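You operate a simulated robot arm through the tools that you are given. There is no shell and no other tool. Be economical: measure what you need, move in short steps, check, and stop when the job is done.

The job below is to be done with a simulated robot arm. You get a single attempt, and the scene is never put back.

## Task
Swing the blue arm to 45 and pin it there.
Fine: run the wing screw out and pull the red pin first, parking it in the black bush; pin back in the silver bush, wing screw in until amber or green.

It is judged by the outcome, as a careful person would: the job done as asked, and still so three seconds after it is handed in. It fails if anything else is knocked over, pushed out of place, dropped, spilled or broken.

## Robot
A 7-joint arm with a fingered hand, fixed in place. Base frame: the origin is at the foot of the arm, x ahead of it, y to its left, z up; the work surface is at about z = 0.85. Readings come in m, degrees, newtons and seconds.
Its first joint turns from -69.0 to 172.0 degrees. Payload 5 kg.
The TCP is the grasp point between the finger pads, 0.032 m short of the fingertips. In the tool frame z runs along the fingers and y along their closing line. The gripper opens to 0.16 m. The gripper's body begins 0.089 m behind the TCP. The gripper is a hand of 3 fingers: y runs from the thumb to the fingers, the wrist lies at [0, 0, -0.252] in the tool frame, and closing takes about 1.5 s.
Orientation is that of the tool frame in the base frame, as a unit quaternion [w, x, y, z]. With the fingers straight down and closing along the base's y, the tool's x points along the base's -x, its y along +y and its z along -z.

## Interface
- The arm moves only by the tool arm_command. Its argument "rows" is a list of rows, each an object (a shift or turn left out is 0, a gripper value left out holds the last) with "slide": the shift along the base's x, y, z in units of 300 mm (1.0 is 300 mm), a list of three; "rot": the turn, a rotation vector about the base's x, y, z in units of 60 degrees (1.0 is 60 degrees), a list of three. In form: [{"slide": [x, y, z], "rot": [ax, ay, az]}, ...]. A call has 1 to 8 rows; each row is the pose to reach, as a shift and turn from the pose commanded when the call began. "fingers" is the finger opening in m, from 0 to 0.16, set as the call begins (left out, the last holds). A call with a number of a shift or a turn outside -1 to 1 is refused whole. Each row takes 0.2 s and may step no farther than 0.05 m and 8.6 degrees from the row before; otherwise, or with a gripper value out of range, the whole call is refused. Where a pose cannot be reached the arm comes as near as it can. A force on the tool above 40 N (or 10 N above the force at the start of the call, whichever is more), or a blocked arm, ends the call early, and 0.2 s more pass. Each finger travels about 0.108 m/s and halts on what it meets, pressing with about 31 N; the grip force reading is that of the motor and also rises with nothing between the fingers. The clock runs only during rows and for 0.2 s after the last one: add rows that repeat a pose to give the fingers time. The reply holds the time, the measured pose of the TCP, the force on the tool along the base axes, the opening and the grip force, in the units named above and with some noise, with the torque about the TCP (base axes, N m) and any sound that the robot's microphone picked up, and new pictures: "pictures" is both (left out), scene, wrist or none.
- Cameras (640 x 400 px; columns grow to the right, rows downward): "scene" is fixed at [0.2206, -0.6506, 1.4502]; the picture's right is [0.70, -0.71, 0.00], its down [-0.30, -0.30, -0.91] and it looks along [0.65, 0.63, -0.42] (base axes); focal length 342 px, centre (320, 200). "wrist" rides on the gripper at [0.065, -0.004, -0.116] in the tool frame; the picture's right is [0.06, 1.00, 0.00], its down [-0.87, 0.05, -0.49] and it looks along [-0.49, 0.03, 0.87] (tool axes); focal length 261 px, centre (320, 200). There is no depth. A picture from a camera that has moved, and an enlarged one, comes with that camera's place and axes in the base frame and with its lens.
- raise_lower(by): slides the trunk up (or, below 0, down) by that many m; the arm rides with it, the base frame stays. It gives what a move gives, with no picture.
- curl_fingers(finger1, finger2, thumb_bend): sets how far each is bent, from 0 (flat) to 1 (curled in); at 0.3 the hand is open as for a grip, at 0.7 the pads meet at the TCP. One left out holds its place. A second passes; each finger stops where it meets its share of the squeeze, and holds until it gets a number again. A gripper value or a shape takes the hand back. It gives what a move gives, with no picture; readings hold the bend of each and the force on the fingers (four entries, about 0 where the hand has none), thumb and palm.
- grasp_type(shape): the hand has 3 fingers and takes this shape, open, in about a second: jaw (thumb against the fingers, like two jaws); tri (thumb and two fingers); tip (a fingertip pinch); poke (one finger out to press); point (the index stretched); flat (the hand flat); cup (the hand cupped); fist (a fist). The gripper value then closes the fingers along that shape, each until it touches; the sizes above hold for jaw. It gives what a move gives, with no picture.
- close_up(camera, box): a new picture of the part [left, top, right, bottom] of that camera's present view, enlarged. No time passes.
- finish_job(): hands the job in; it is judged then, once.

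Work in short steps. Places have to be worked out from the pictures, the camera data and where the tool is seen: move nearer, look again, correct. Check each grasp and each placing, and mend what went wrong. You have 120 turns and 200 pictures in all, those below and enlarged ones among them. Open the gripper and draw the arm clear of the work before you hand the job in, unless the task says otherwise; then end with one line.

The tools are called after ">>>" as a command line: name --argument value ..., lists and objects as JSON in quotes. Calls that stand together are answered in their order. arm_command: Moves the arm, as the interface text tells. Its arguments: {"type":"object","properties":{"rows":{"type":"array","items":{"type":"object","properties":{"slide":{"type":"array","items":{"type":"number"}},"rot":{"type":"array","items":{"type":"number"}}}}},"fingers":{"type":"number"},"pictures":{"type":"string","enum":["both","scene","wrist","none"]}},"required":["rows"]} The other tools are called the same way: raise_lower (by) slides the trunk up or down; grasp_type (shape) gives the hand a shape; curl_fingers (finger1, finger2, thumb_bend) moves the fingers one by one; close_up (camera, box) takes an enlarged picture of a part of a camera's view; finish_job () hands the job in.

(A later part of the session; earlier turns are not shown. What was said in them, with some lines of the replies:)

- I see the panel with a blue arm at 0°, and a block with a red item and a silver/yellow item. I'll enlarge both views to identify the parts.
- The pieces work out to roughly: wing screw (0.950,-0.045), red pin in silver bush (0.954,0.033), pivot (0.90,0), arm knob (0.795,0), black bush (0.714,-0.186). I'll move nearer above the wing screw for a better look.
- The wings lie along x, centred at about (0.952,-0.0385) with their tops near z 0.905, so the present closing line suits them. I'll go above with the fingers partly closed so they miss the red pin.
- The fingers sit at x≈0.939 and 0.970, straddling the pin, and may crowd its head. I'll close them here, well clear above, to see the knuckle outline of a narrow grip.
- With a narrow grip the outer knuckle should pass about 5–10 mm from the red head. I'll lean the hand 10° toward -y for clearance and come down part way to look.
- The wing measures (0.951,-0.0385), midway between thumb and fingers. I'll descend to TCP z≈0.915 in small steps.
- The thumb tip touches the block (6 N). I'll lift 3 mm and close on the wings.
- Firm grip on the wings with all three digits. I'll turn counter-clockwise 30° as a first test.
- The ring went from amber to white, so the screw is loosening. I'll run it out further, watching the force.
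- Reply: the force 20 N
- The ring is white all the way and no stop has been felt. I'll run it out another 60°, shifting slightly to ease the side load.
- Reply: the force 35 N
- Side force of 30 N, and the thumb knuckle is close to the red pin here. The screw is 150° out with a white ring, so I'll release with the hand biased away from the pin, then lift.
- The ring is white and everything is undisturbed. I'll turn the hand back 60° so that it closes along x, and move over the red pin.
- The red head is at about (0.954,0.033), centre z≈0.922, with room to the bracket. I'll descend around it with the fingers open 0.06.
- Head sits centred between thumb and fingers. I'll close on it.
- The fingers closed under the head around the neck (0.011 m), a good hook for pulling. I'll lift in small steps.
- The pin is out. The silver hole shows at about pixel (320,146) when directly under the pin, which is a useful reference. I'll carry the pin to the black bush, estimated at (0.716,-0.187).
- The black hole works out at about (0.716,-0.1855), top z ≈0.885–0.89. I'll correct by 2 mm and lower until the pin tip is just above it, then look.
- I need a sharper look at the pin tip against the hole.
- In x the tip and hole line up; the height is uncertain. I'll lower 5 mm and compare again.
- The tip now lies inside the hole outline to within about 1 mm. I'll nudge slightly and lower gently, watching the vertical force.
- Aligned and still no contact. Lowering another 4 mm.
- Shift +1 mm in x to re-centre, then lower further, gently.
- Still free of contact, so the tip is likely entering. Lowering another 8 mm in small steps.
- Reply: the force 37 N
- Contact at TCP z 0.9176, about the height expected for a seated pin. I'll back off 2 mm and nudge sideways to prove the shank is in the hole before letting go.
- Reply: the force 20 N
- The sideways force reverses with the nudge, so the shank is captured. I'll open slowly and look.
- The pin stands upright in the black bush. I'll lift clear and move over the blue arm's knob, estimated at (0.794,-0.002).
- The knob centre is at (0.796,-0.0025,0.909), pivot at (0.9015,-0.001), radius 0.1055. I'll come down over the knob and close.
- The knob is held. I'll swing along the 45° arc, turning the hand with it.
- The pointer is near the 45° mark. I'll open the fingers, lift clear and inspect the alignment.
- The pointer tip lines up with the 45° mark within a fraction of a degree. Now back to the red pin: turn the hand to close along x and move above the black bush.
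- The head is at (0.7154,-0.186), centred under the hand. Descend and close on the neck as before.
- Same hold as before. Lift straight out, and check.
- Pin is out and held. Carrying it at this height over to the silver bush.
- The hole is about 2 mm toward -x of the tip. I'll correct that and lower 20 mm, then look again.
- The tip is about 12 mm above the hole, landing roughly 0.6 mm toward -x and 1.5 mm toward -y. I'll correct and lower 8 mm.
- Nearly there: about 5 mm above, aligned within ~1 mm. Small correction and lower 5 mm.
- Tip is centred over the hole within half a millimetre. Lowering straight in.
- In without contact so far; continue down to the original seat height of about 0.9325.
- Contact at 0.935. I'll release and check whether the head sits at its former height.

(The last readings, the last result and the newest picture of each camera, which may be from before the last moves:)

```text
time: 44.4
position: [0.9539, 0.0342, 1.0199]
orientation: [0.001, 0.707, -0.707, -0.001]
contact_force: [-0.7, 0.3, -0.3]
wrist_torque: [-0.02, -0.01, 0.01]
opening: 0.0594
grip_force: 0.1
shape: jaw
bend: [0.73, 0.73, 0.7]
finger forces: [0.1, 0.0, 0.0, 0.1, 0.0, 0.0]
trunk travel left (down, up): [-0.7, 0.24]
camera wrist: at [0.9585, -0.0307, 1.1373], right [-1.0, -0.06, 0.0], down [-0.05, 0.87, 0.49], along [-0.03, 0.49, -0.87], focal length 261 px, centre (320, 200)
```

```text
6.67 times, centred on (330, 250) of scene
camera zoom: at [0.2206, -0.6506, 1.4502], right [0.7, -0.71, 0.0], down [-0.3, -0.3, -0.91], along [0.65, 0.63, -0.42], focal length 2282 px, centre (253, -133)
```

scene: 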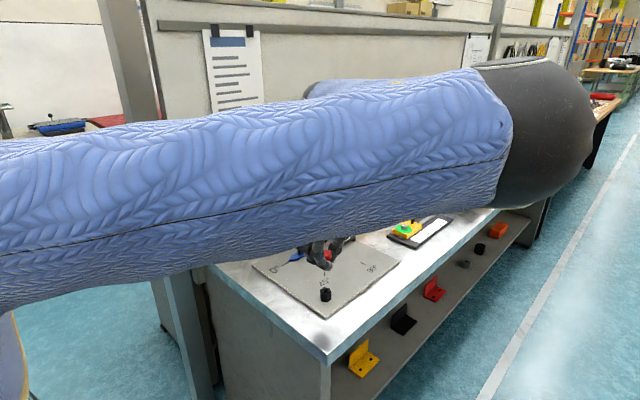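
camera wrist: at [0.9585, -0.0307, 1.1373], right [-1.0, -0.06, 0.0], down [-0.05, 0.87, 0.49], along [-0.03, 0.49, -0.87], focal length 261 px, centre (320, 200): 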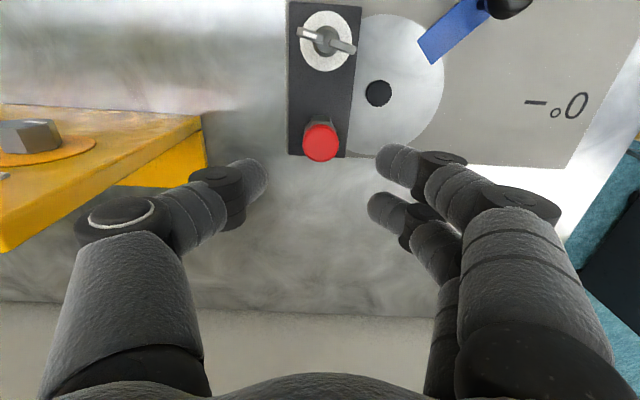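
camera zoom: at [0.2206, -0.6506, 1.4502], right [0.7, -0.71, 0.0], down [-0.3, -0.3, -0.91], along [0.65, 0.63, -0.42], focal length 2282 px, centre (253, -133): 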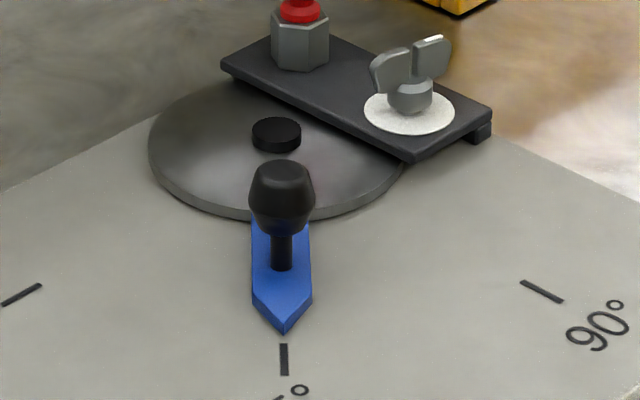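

The pin sits exactly as it did at first and the arm still points at 45°. Now the wing screw: turn the hand to 150° (matching the wings), untilted, and go above it with a narrow opening.

>>> arm_command --rows '[{"slide": [0, -0.03, 0], "rot": [0, 0, 0.125]}, {"slide": [0, -0.06, 0], "rot": [0, 0, 0.25]}, {"slide": [-0.005, -0.1, 0], "rot": [0, 0, 0.375]}, {"slide": [-0.01, -0.14, 0], "rot": [0, 0, 0.5]}, {"slide": [-0.013, -0.18, 0], "rot": [0, 0, 0.625]}, {"slide": [-0.013, -0.22, 0], "rot": [0, 0, 0.75]}, {"slide": [-0.013, -0.252, -0.05], "rot": [0, 0, 0.875]}, {"slide": [-0.013, -0.252, -0.15], "rot": [0, 0, 1.0]}]' --fingers 0.024 --pictures "wrist"

>>> close_up --camera "wrist" --box '[200, 60, 440, 240]'

>>> close_up --camera "scene" --box '[290, 180, 390, 250]'

```text
time: 46.2
position: [0.949, -0.0397, 0.9758]
orientation: [0.0, 0.966, -0.258, 0.0]
contact_force: [-0.1, 0.5, -0.4]
wrist_torque: [0.0, 0.03, 0.02]
opening: 0.0245
grip_force: 0.1
shape: jaw
bend: [0.72, 0.72, 0.7]
finger forces: [0.0, 0.0, 0.1, 0.1, 0.0, 0.0]
trunk travel left (down, up): [-0.7, 0.24]
camera wrist: at [1.0085, -0.0699, 1.0932], right [-0.44, -0.9, 0.0], down [-0.78, 0.39, 0.49], along [-0.44, 0.22, -0.87], focal length 261 px, centre (320, 200)
```

wrist: 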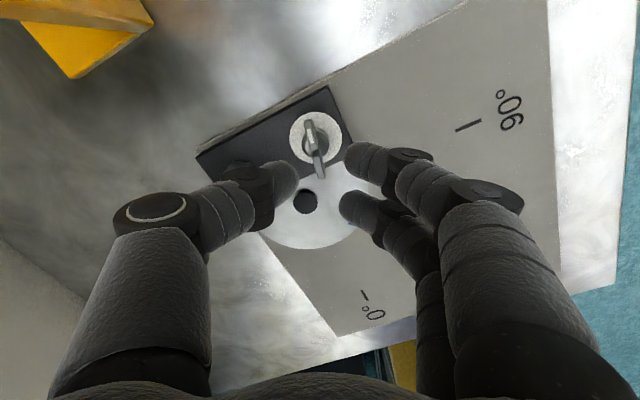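

```text
2.22 times, centred on (320, 150) of wrist
camera zoom: at [1.0085, -0.0699, 1.0932], right [-0.44, -0.9, 0.0], down [-0.78, 0.39, 0.49], along [-0.44, 0.22, -0.87], focal length 579 px, centre (320, 311)
```

zoom: 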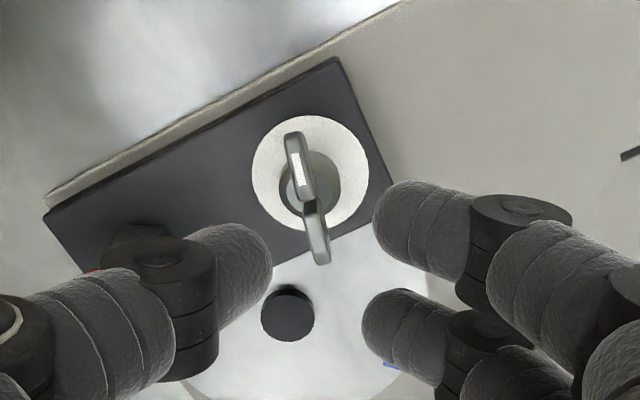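

```text
5.71 times, centred on (340, 215) of scene
camera zoom: at [0.2206, -0.6506, 1.4502], right [0.7, -0.71, 0.0], down [-0.3, -0.3, -0.91], along [0.65, 0.63, -0.42], focal length 1956 px, centre (206, 114)
```

zoom: 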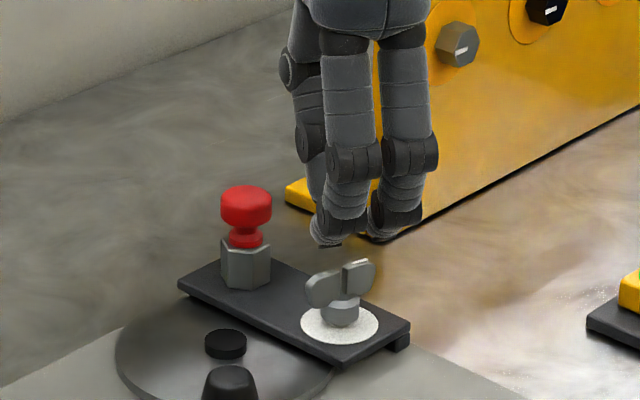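

The wing centre is at (0.952,-0.038), between thumb and fingers and roughly aligned. Descend to 0.9165 and close.

>>> arm_command --rows '[{"slide": [0.005, 0, -0.07]}, {"slide": [0.005, 0, -0.14]}, {"slide": [0.005, 0, -0.197]}]' --pictures "none"

>>> arm_command --rows '[{"slide": [0.004, 0.006, 0]}, {"slide": [0.004, 0.006, 0]}, {"slide": [0.004, 0.006, 0]}]' --fingers 0.0 --pictures "wrist"

```text
time: 47.0
position: [0.9506, -0.0395, 0.9157]
orientation: [0.0, 0.966, -0.259, 0.001]
contact_force: [-0.5, -0.5, 0.4]
wrist_torque: [0.04, 0.0, 0.02]
opening: 0.0243
grip_force: 0.1
shape: jaw
bend: [0.72, 0.72, 0.7]
finger forces: [0.1, 0.0, 0.1, 0.0, 0.4, 0.0]
trunk travel left (down, up): [-0.7, 0.24]
```

```text
time: 47.8
position: [0.9526, -0.0385, 0.9162]
orientation: [0.001, 0.965, -0.261, 0.0]
contact_force: [2.8, -3.4, -2.5]
wrist_torque: [-0.05, -0.12, 0.02]
opening: 0.0102
grip_force: 31.1
shape: jaw
bend: [0.7, 0.71, 0.7]
finger forces: [12.4, 12.6, 0.0, 0.1, 26.1, 0.0]
trunk travel left (down, up): [-0.7, 0.24]
camera wrist: at [1.012, -0.068, 1.0336], right [-0.45, -0.89, 0.0], down [-0.78, 0.39, 0.49], along [-0.44, 0.22, -0.87], focal length 261 px, centre (320, 200)
```

wrist: 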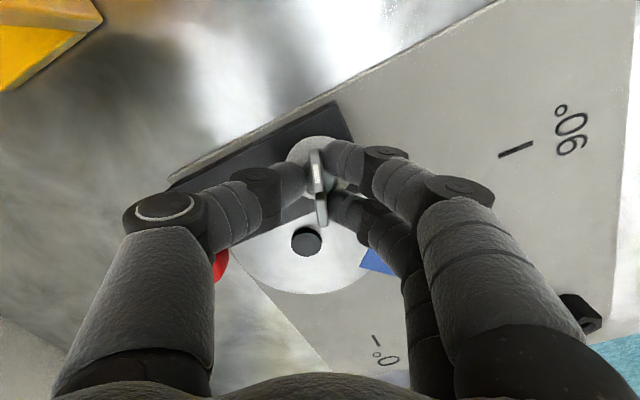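

Good grip with low forces. Turning clockwise 60°.

>>> arm_command --rows '[{"rot": [0, 0, -0.125]}, {"rot": [0, 0, -0.25]}, {"rot": [0, 0, -0.375]}, {"rot": [0, 0, -0.5]}, {"rot": [0, 0, -0.625]}, {"rot": [0, 0, -0.75]}, {"rot": [0, 0, -0.875]}, {"rot": [0, 0, -1.0]}]' --pictures "wrist"

```text
time: 49.6
position: [0.9516, -0.0389, 0.9167]
orientation: [0.0, -0.706, 0.708, 0.001]
contact_force: [-2.0, 1.3, -13.2]
wrist_torque: [-0.03, 0.01, 0.09]
opening: 0.0098
grip_force: 31.5
shape: jaw
bend: [0.7, 0.7, 0.7]
finger forces: [11.2, 11.5, 0.0, 0.1, 20.9, 0.0]
trunk travel left (down, up): [-0.7, 0.24]
camera wrist: at [0.9576, -0.1043, 1.0331], right [-1.0, -0.06, 0.0], down [-0.05, 0.87, 0.49], along [-0.03, 0.49, -0.87], focal length 261 px, centre (320, 200)
```

wrist: 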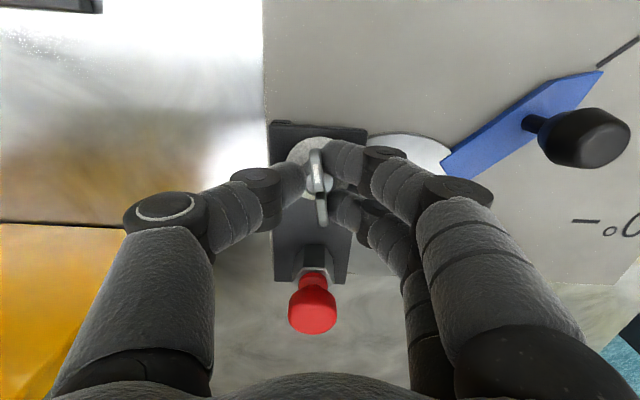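

Turned freely; the descending screw pulls down slightly. Another 60° clockwise, lowering about 1 mm with it.

>>> arm_command --rows '[{"slide": [0, 0, -0.001], "rot": [0, 0, -0.125]}, {"slide": [0, 0, -0.002], "rot": [0, 0, -0.25]}, {"slide": [0, 0, -0.003], "rot": [0, 0, -0.375]}, {"slide": [0, 0, -0.004], "rot": [0, 0, -0.5]}, {"slide": [0, 0, -0.004], "rot": [0, 0, -0.625]}, {"slide": [0, 0, -0.005], "rot": [0, 0, -0.75]}, {"slide": [0, 0, -0.005], "rot": [0, 0, -0.875]}, {"slide": [0, 0, -0.005], "rot": [0, 0, -1.0]}]' --pictures "wrist"

>>> close_up --camera "wrist" --box '[240, 100, 400, 240]'

```text
time: 51.4
position: [0.9519, -0.0388, 0.9147]
orientation: [-0.001, -0.257, 0.966, 0.0]
contact_force: [-1.4, 0.4, -10.7]
wrist_torque: [-0.01, 0.07, 0.02]
opening: 0.0091
grip_force: 30.7
shape: jaw
bend: [0.7, 0.7, 0.7]
finger forces: [12.4, 12.2, 0.0, 0.1, 19.1, 0.0]
trunk travel left (down, up): [-0.7, 0.24]
camera wrist: at [0.8989, -0.0751, 1.0319], right [-0.55, 0.83, 0.0], down [0.73, 0.48, 0.49], along [0.41, 0.27, -0.87], focal length 261 px, centre (320, 200)
```

wrist: 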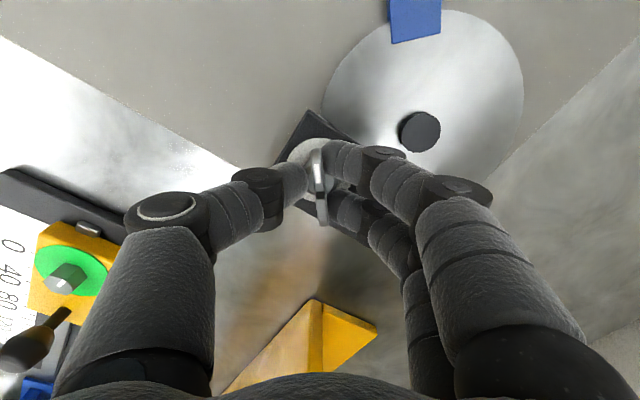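

```text
2.86 times, centred on (320, 170) of wrist
camera zoom: at [0.8989, -0.0751, 1.0319], right [-0.55, 0.83, 0.0], down [0.73, 0.48, 0.49], along [0.41, 0.27, -0.87], focal length 745 px, centre (320, 286)
```

zoom: 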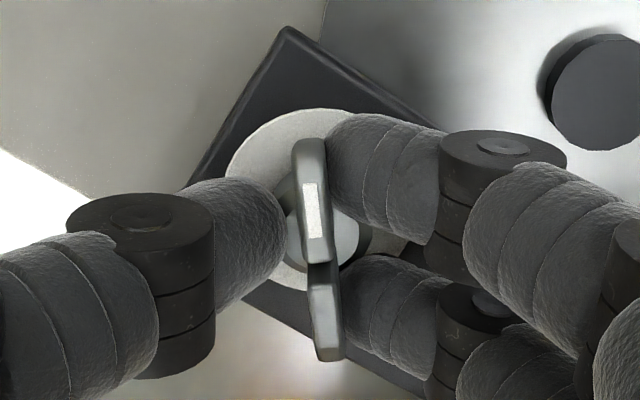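

Ring still white, as expected at this angle. Turning another 30° carefully, since the fingers approach the pin.

>>> arm_command --rows '[{"slide": [0, 0, -0.001], "rot": [0, 0, -0.125]}, {"slide": [0, 0, -0.002], "rot": [0, 0, -0.25]}, {"slide": [0, 0, -0.002], "rot": [0, 0, -0.375]}, {"slide": [0, 0, -0.003], "rot": [0, 0, -0.5]}]' --pictures "wrist"

>>> close_up --camera "wrist" --box '[240, 100, 400, 240]'

>>> close_up --camera "scene" --box '[290, 190, 390, 260]'

```text
time: 52.4
position: [0.9526, -0.0385, 0.9153]
orientation: [-0.001, 0.001, 1.0, 0.0]
contact_force: [-8.6, 2.5, -12.3]
wrist_torque: [-0.02, 0.28, 0.04]
opening: 0.0083
grip_force: 30.6
shape: jaw
bend: [0.7, 0.7, 0.7]
finger forces: [13.1, 12.1, 0.0, 0.1, 18.6, 0.1]
trunk travel left (down, up): [-0.7, 0.24]
camera wrist: at [0.8884, -0.043, 1.0316], right [-0.06, 1.0, 0.0], down [0.87, 0.05, 0.49], along [0.49, 0.03, -0.87], focal length 261 px, centre (320, 200)
```

wrist: 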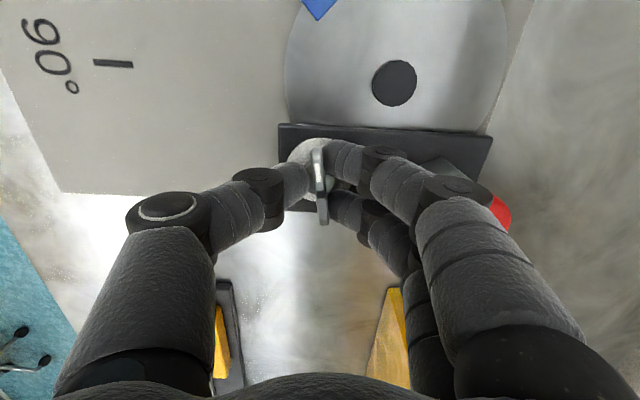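

```text
2.86 times, centred on (320, 170) of wrist
camera zoom: at [0.8884, -0.043, 1.0316], right [-0.06, 1.0, 0.0], down [0.87, 0.05, 0.49], along [0.49, 0.03, -0.87], focal length 745 px, centre (320, 286)
```

zoom: 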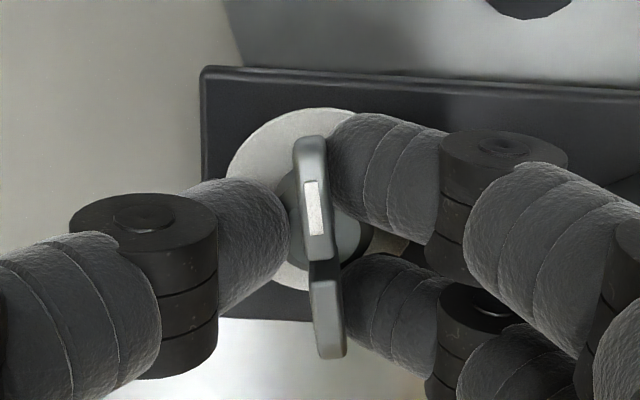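

```text
5.71 times, centred on (340, 225) of scene
camera zoom: at [0.2206, -0.6506, 1.4502], right [0.7, -0.71, 0.0], down [-0.3, -0.3, -0.91], along [0.65, 0.63, -0.42], focal length 1956 px, centre (206, 57)
```

zoom: 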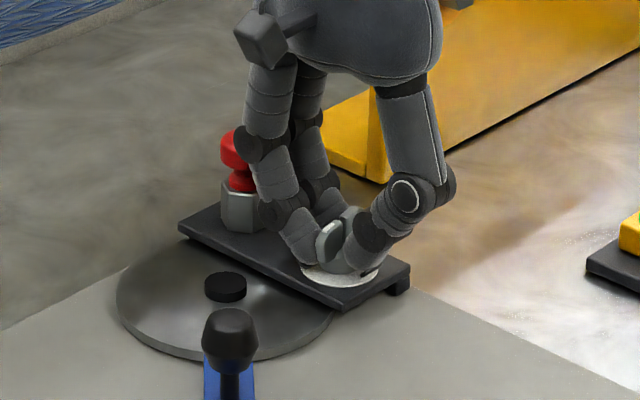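

The ring is still white at the starting angle, so more turning is needed, but going on untilted would crowd the pin. I'll release, lift, and lean the hand 10° away from the pin for the next grip.

>>> arm_command --rows '[{"slide": [0, -0.01, 0.003]}, {"slide": [0, -0.013, 0.003]}, {"slide": [0, -0.013, 0.08]}, {"slide": [0, -0.013, 0.17]}, {"slide": [0, -0.013, 0.17], "rot": [0.09, 0, 0]}, {"slide": [0, -0.013, 0.17], "rot": [0.18, 0, 0]}]' --fingers 0.024 --pictures "wrist"

>>> close_up --camera "wrist" --box '[220, 80, 440, 230]'

>>> close_up --camera "scene" --box '[290, 190, 390, 260]'

```text
time: 53.8
position: [0.9516, -0.0436, 0.9669]
orientation: [0.0, 0.0, 0.996, 0.095]
contact_force: [-0.2, 0.0, -0.7]
wrist_torque: [-0.04, 0.0, -0.04]
opening: 0.0239
grip_force: 0.0
shape: jaw
bend: [0.72, 0.72, 0.7]
finger forces: [0.0, 0.1, 0.0, 0.1, 0.0, 0.0]
trunk travel left (down, up): [-0.7, 0.24]
camera wrist: at [0.8876, -0.0685, 1.0803], right [-0.06, 0.98, 0.19], down [0.87, -0.04, 0.49], along [0.49, 0.19, -0.85], focal length 261 px, centre (320, 200)
```

wrist: 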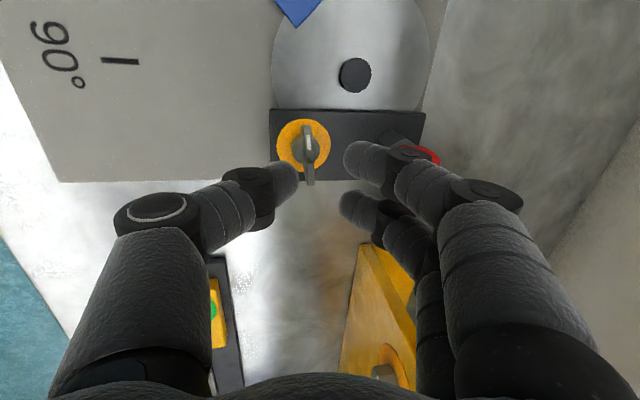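

```text
2.67 times, centred on (330, 155) of wrist
camera zoom: at [0.8876, -0.0685, 1.0803], right [-0.06, 0.98, 0.19], down [0.87, -0.04, 0.49], along [0.49, 0.19, -0.85], focal length 695 px, centre (293, 320)
```

zoom: 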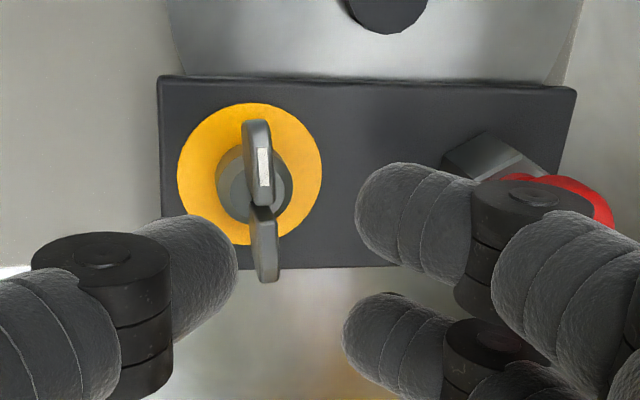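

```text
5.71 times, centred on (340, 225) of scene
camera zoom: at [0.2206, -0.6506, 1.4502], right [0.7, -0.71, 0.0], down [-0.3, -0.3, -0.91], along [0.65, 0.63, -0.42], focal length 1956 px, centre (206, 57)
```

zoom: 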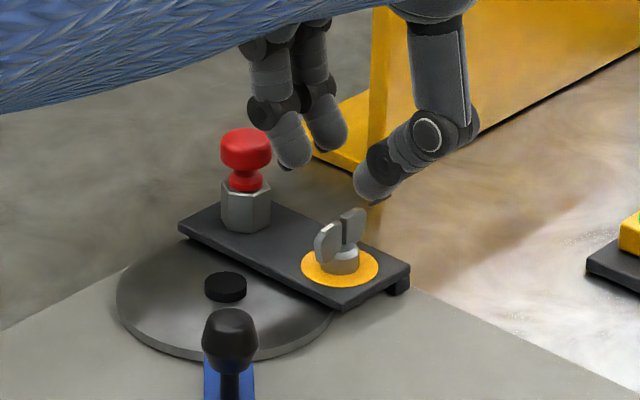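

The ring is amber now, with the pin seated and the arm at 45°. I'll withdraw well clear and check that everything stays put.

>>> arm_command --rows '[{"slide": [0, 0, 0.16], "rot": [-0.09, 0, 0]}, {"slide": [0, 0, 0.32], "rot": [-0.18, 0, 0]}, {"slide": [-0.08, 0, 0.45], "rot": [-0.18, 0, 0]}, {"slide": [-0.2, 0, 0.54], "rot": [-0.18, 0, 0]}, {"slide": [-0.34, 0, 0.6], "rot": [-0.18, 0, 0]}, {"slide": [-0.48, 0, 0.65], "rot": [-0.18, 0, 0]}, {"slide": [-0.6, 0, 0.7], "rot": [-0.18, 0, 0]}, {"slide": [-0.72, 0, 0.72], "rot": [-0.18, 0, 0]}]' --fingers 0.16 --pictures "both"

>>> close_up --camera "wrist" --box '[220, 80, 440, 280]'

>>> close_up --camera "scene" --box '[260, 200, 400, 310]'

```text
time: 55.6
position: [0.7364, -0.044, 1.1828]
orientation: [0.001, 0.001, 1.0, 0.0]
contact_force: [-0.5, 0.2, 0.6]
wrist_torque: [-0.02, -0.02, -0.01]
opening: 0.1598
grip_force: 0.1
shape: jaw
bend: [0.3, 0.3, 0.3]
finger forces: [0.0, 0.0, 0.1, 0.1, 0.1, 0.1]
trunk travel left (down, up): [-0.7, 0.24]
camera wrist: at [0.6716, -0.0488, 1.2997], right [-0.06, 1.0, 0.0], down [0.87, 0.05, 0.49], along [0.49, 0.03, -0.87], focal length 261 px, centre (320, 200)
```

scene: 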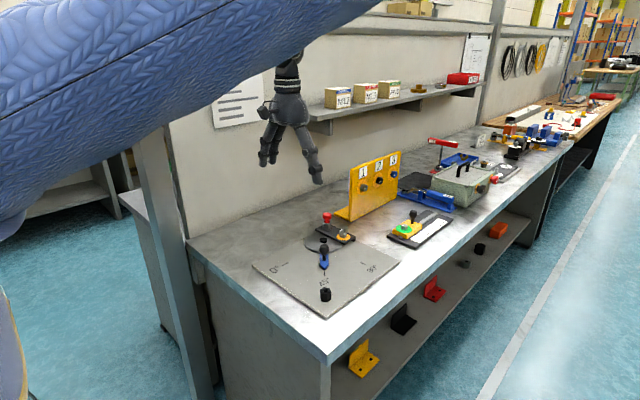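
wrist: 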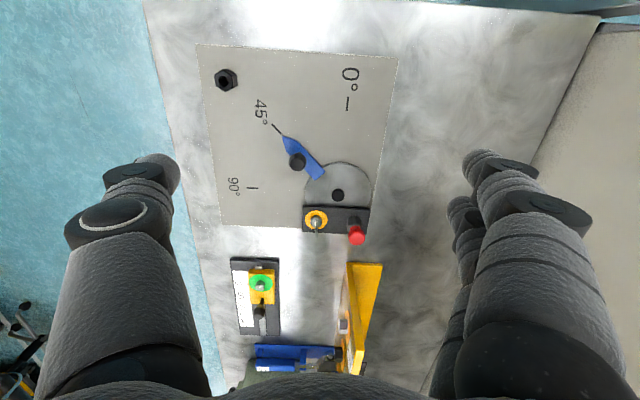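

```text
2.00 times, centred on (330, 180) of wrist
camera zoom: at [0.6716, -0.0488, 1.2997], right [-0.06, 1.0, 0.0], down [0.87, 0.05, 0.49], along [0.49, 0.03, -0.87], focal length 521 px, centre (300, 240)
```

zoom: 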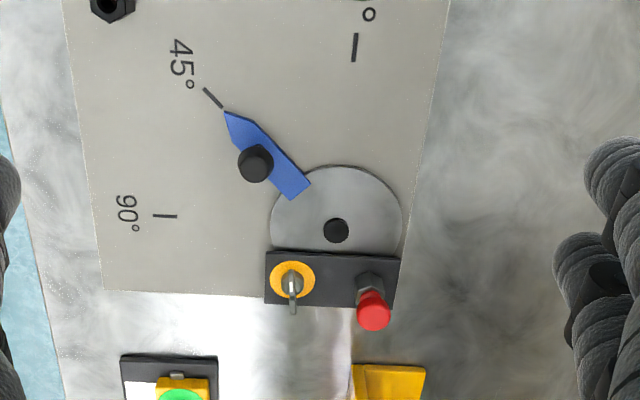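

```text
3.64 times, centred on (330, 255) of scene
camera zoom: at [0.2206, -0.6506, 1.4502], right [0.7, -0.71, 0.0], down [-0.3, -0.3, -0.91], along [0.65, 0.63, -0.42], focal length 1245 px, centre (284, 0)
```

zoom: 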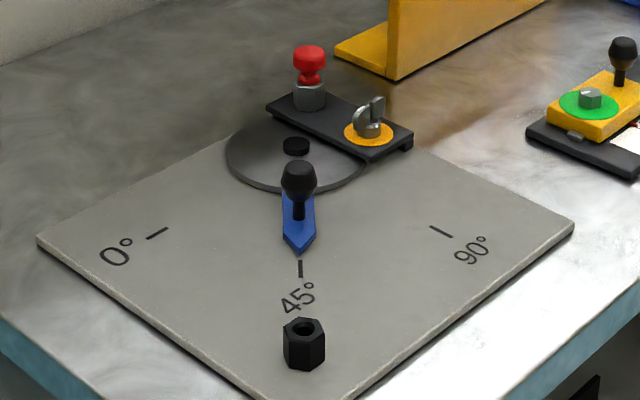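

The arm points at 45°, the red pin is in the silver bush, the ring is amber, the hand is open and clear, and nothing else has moved. Handing it in.

>>> finish_job

```text
The job is handed in.
```

The blue arm is at 45° and pinned: the red pin is back in the silver bush, and the wing screw is in with its ring showing amber.
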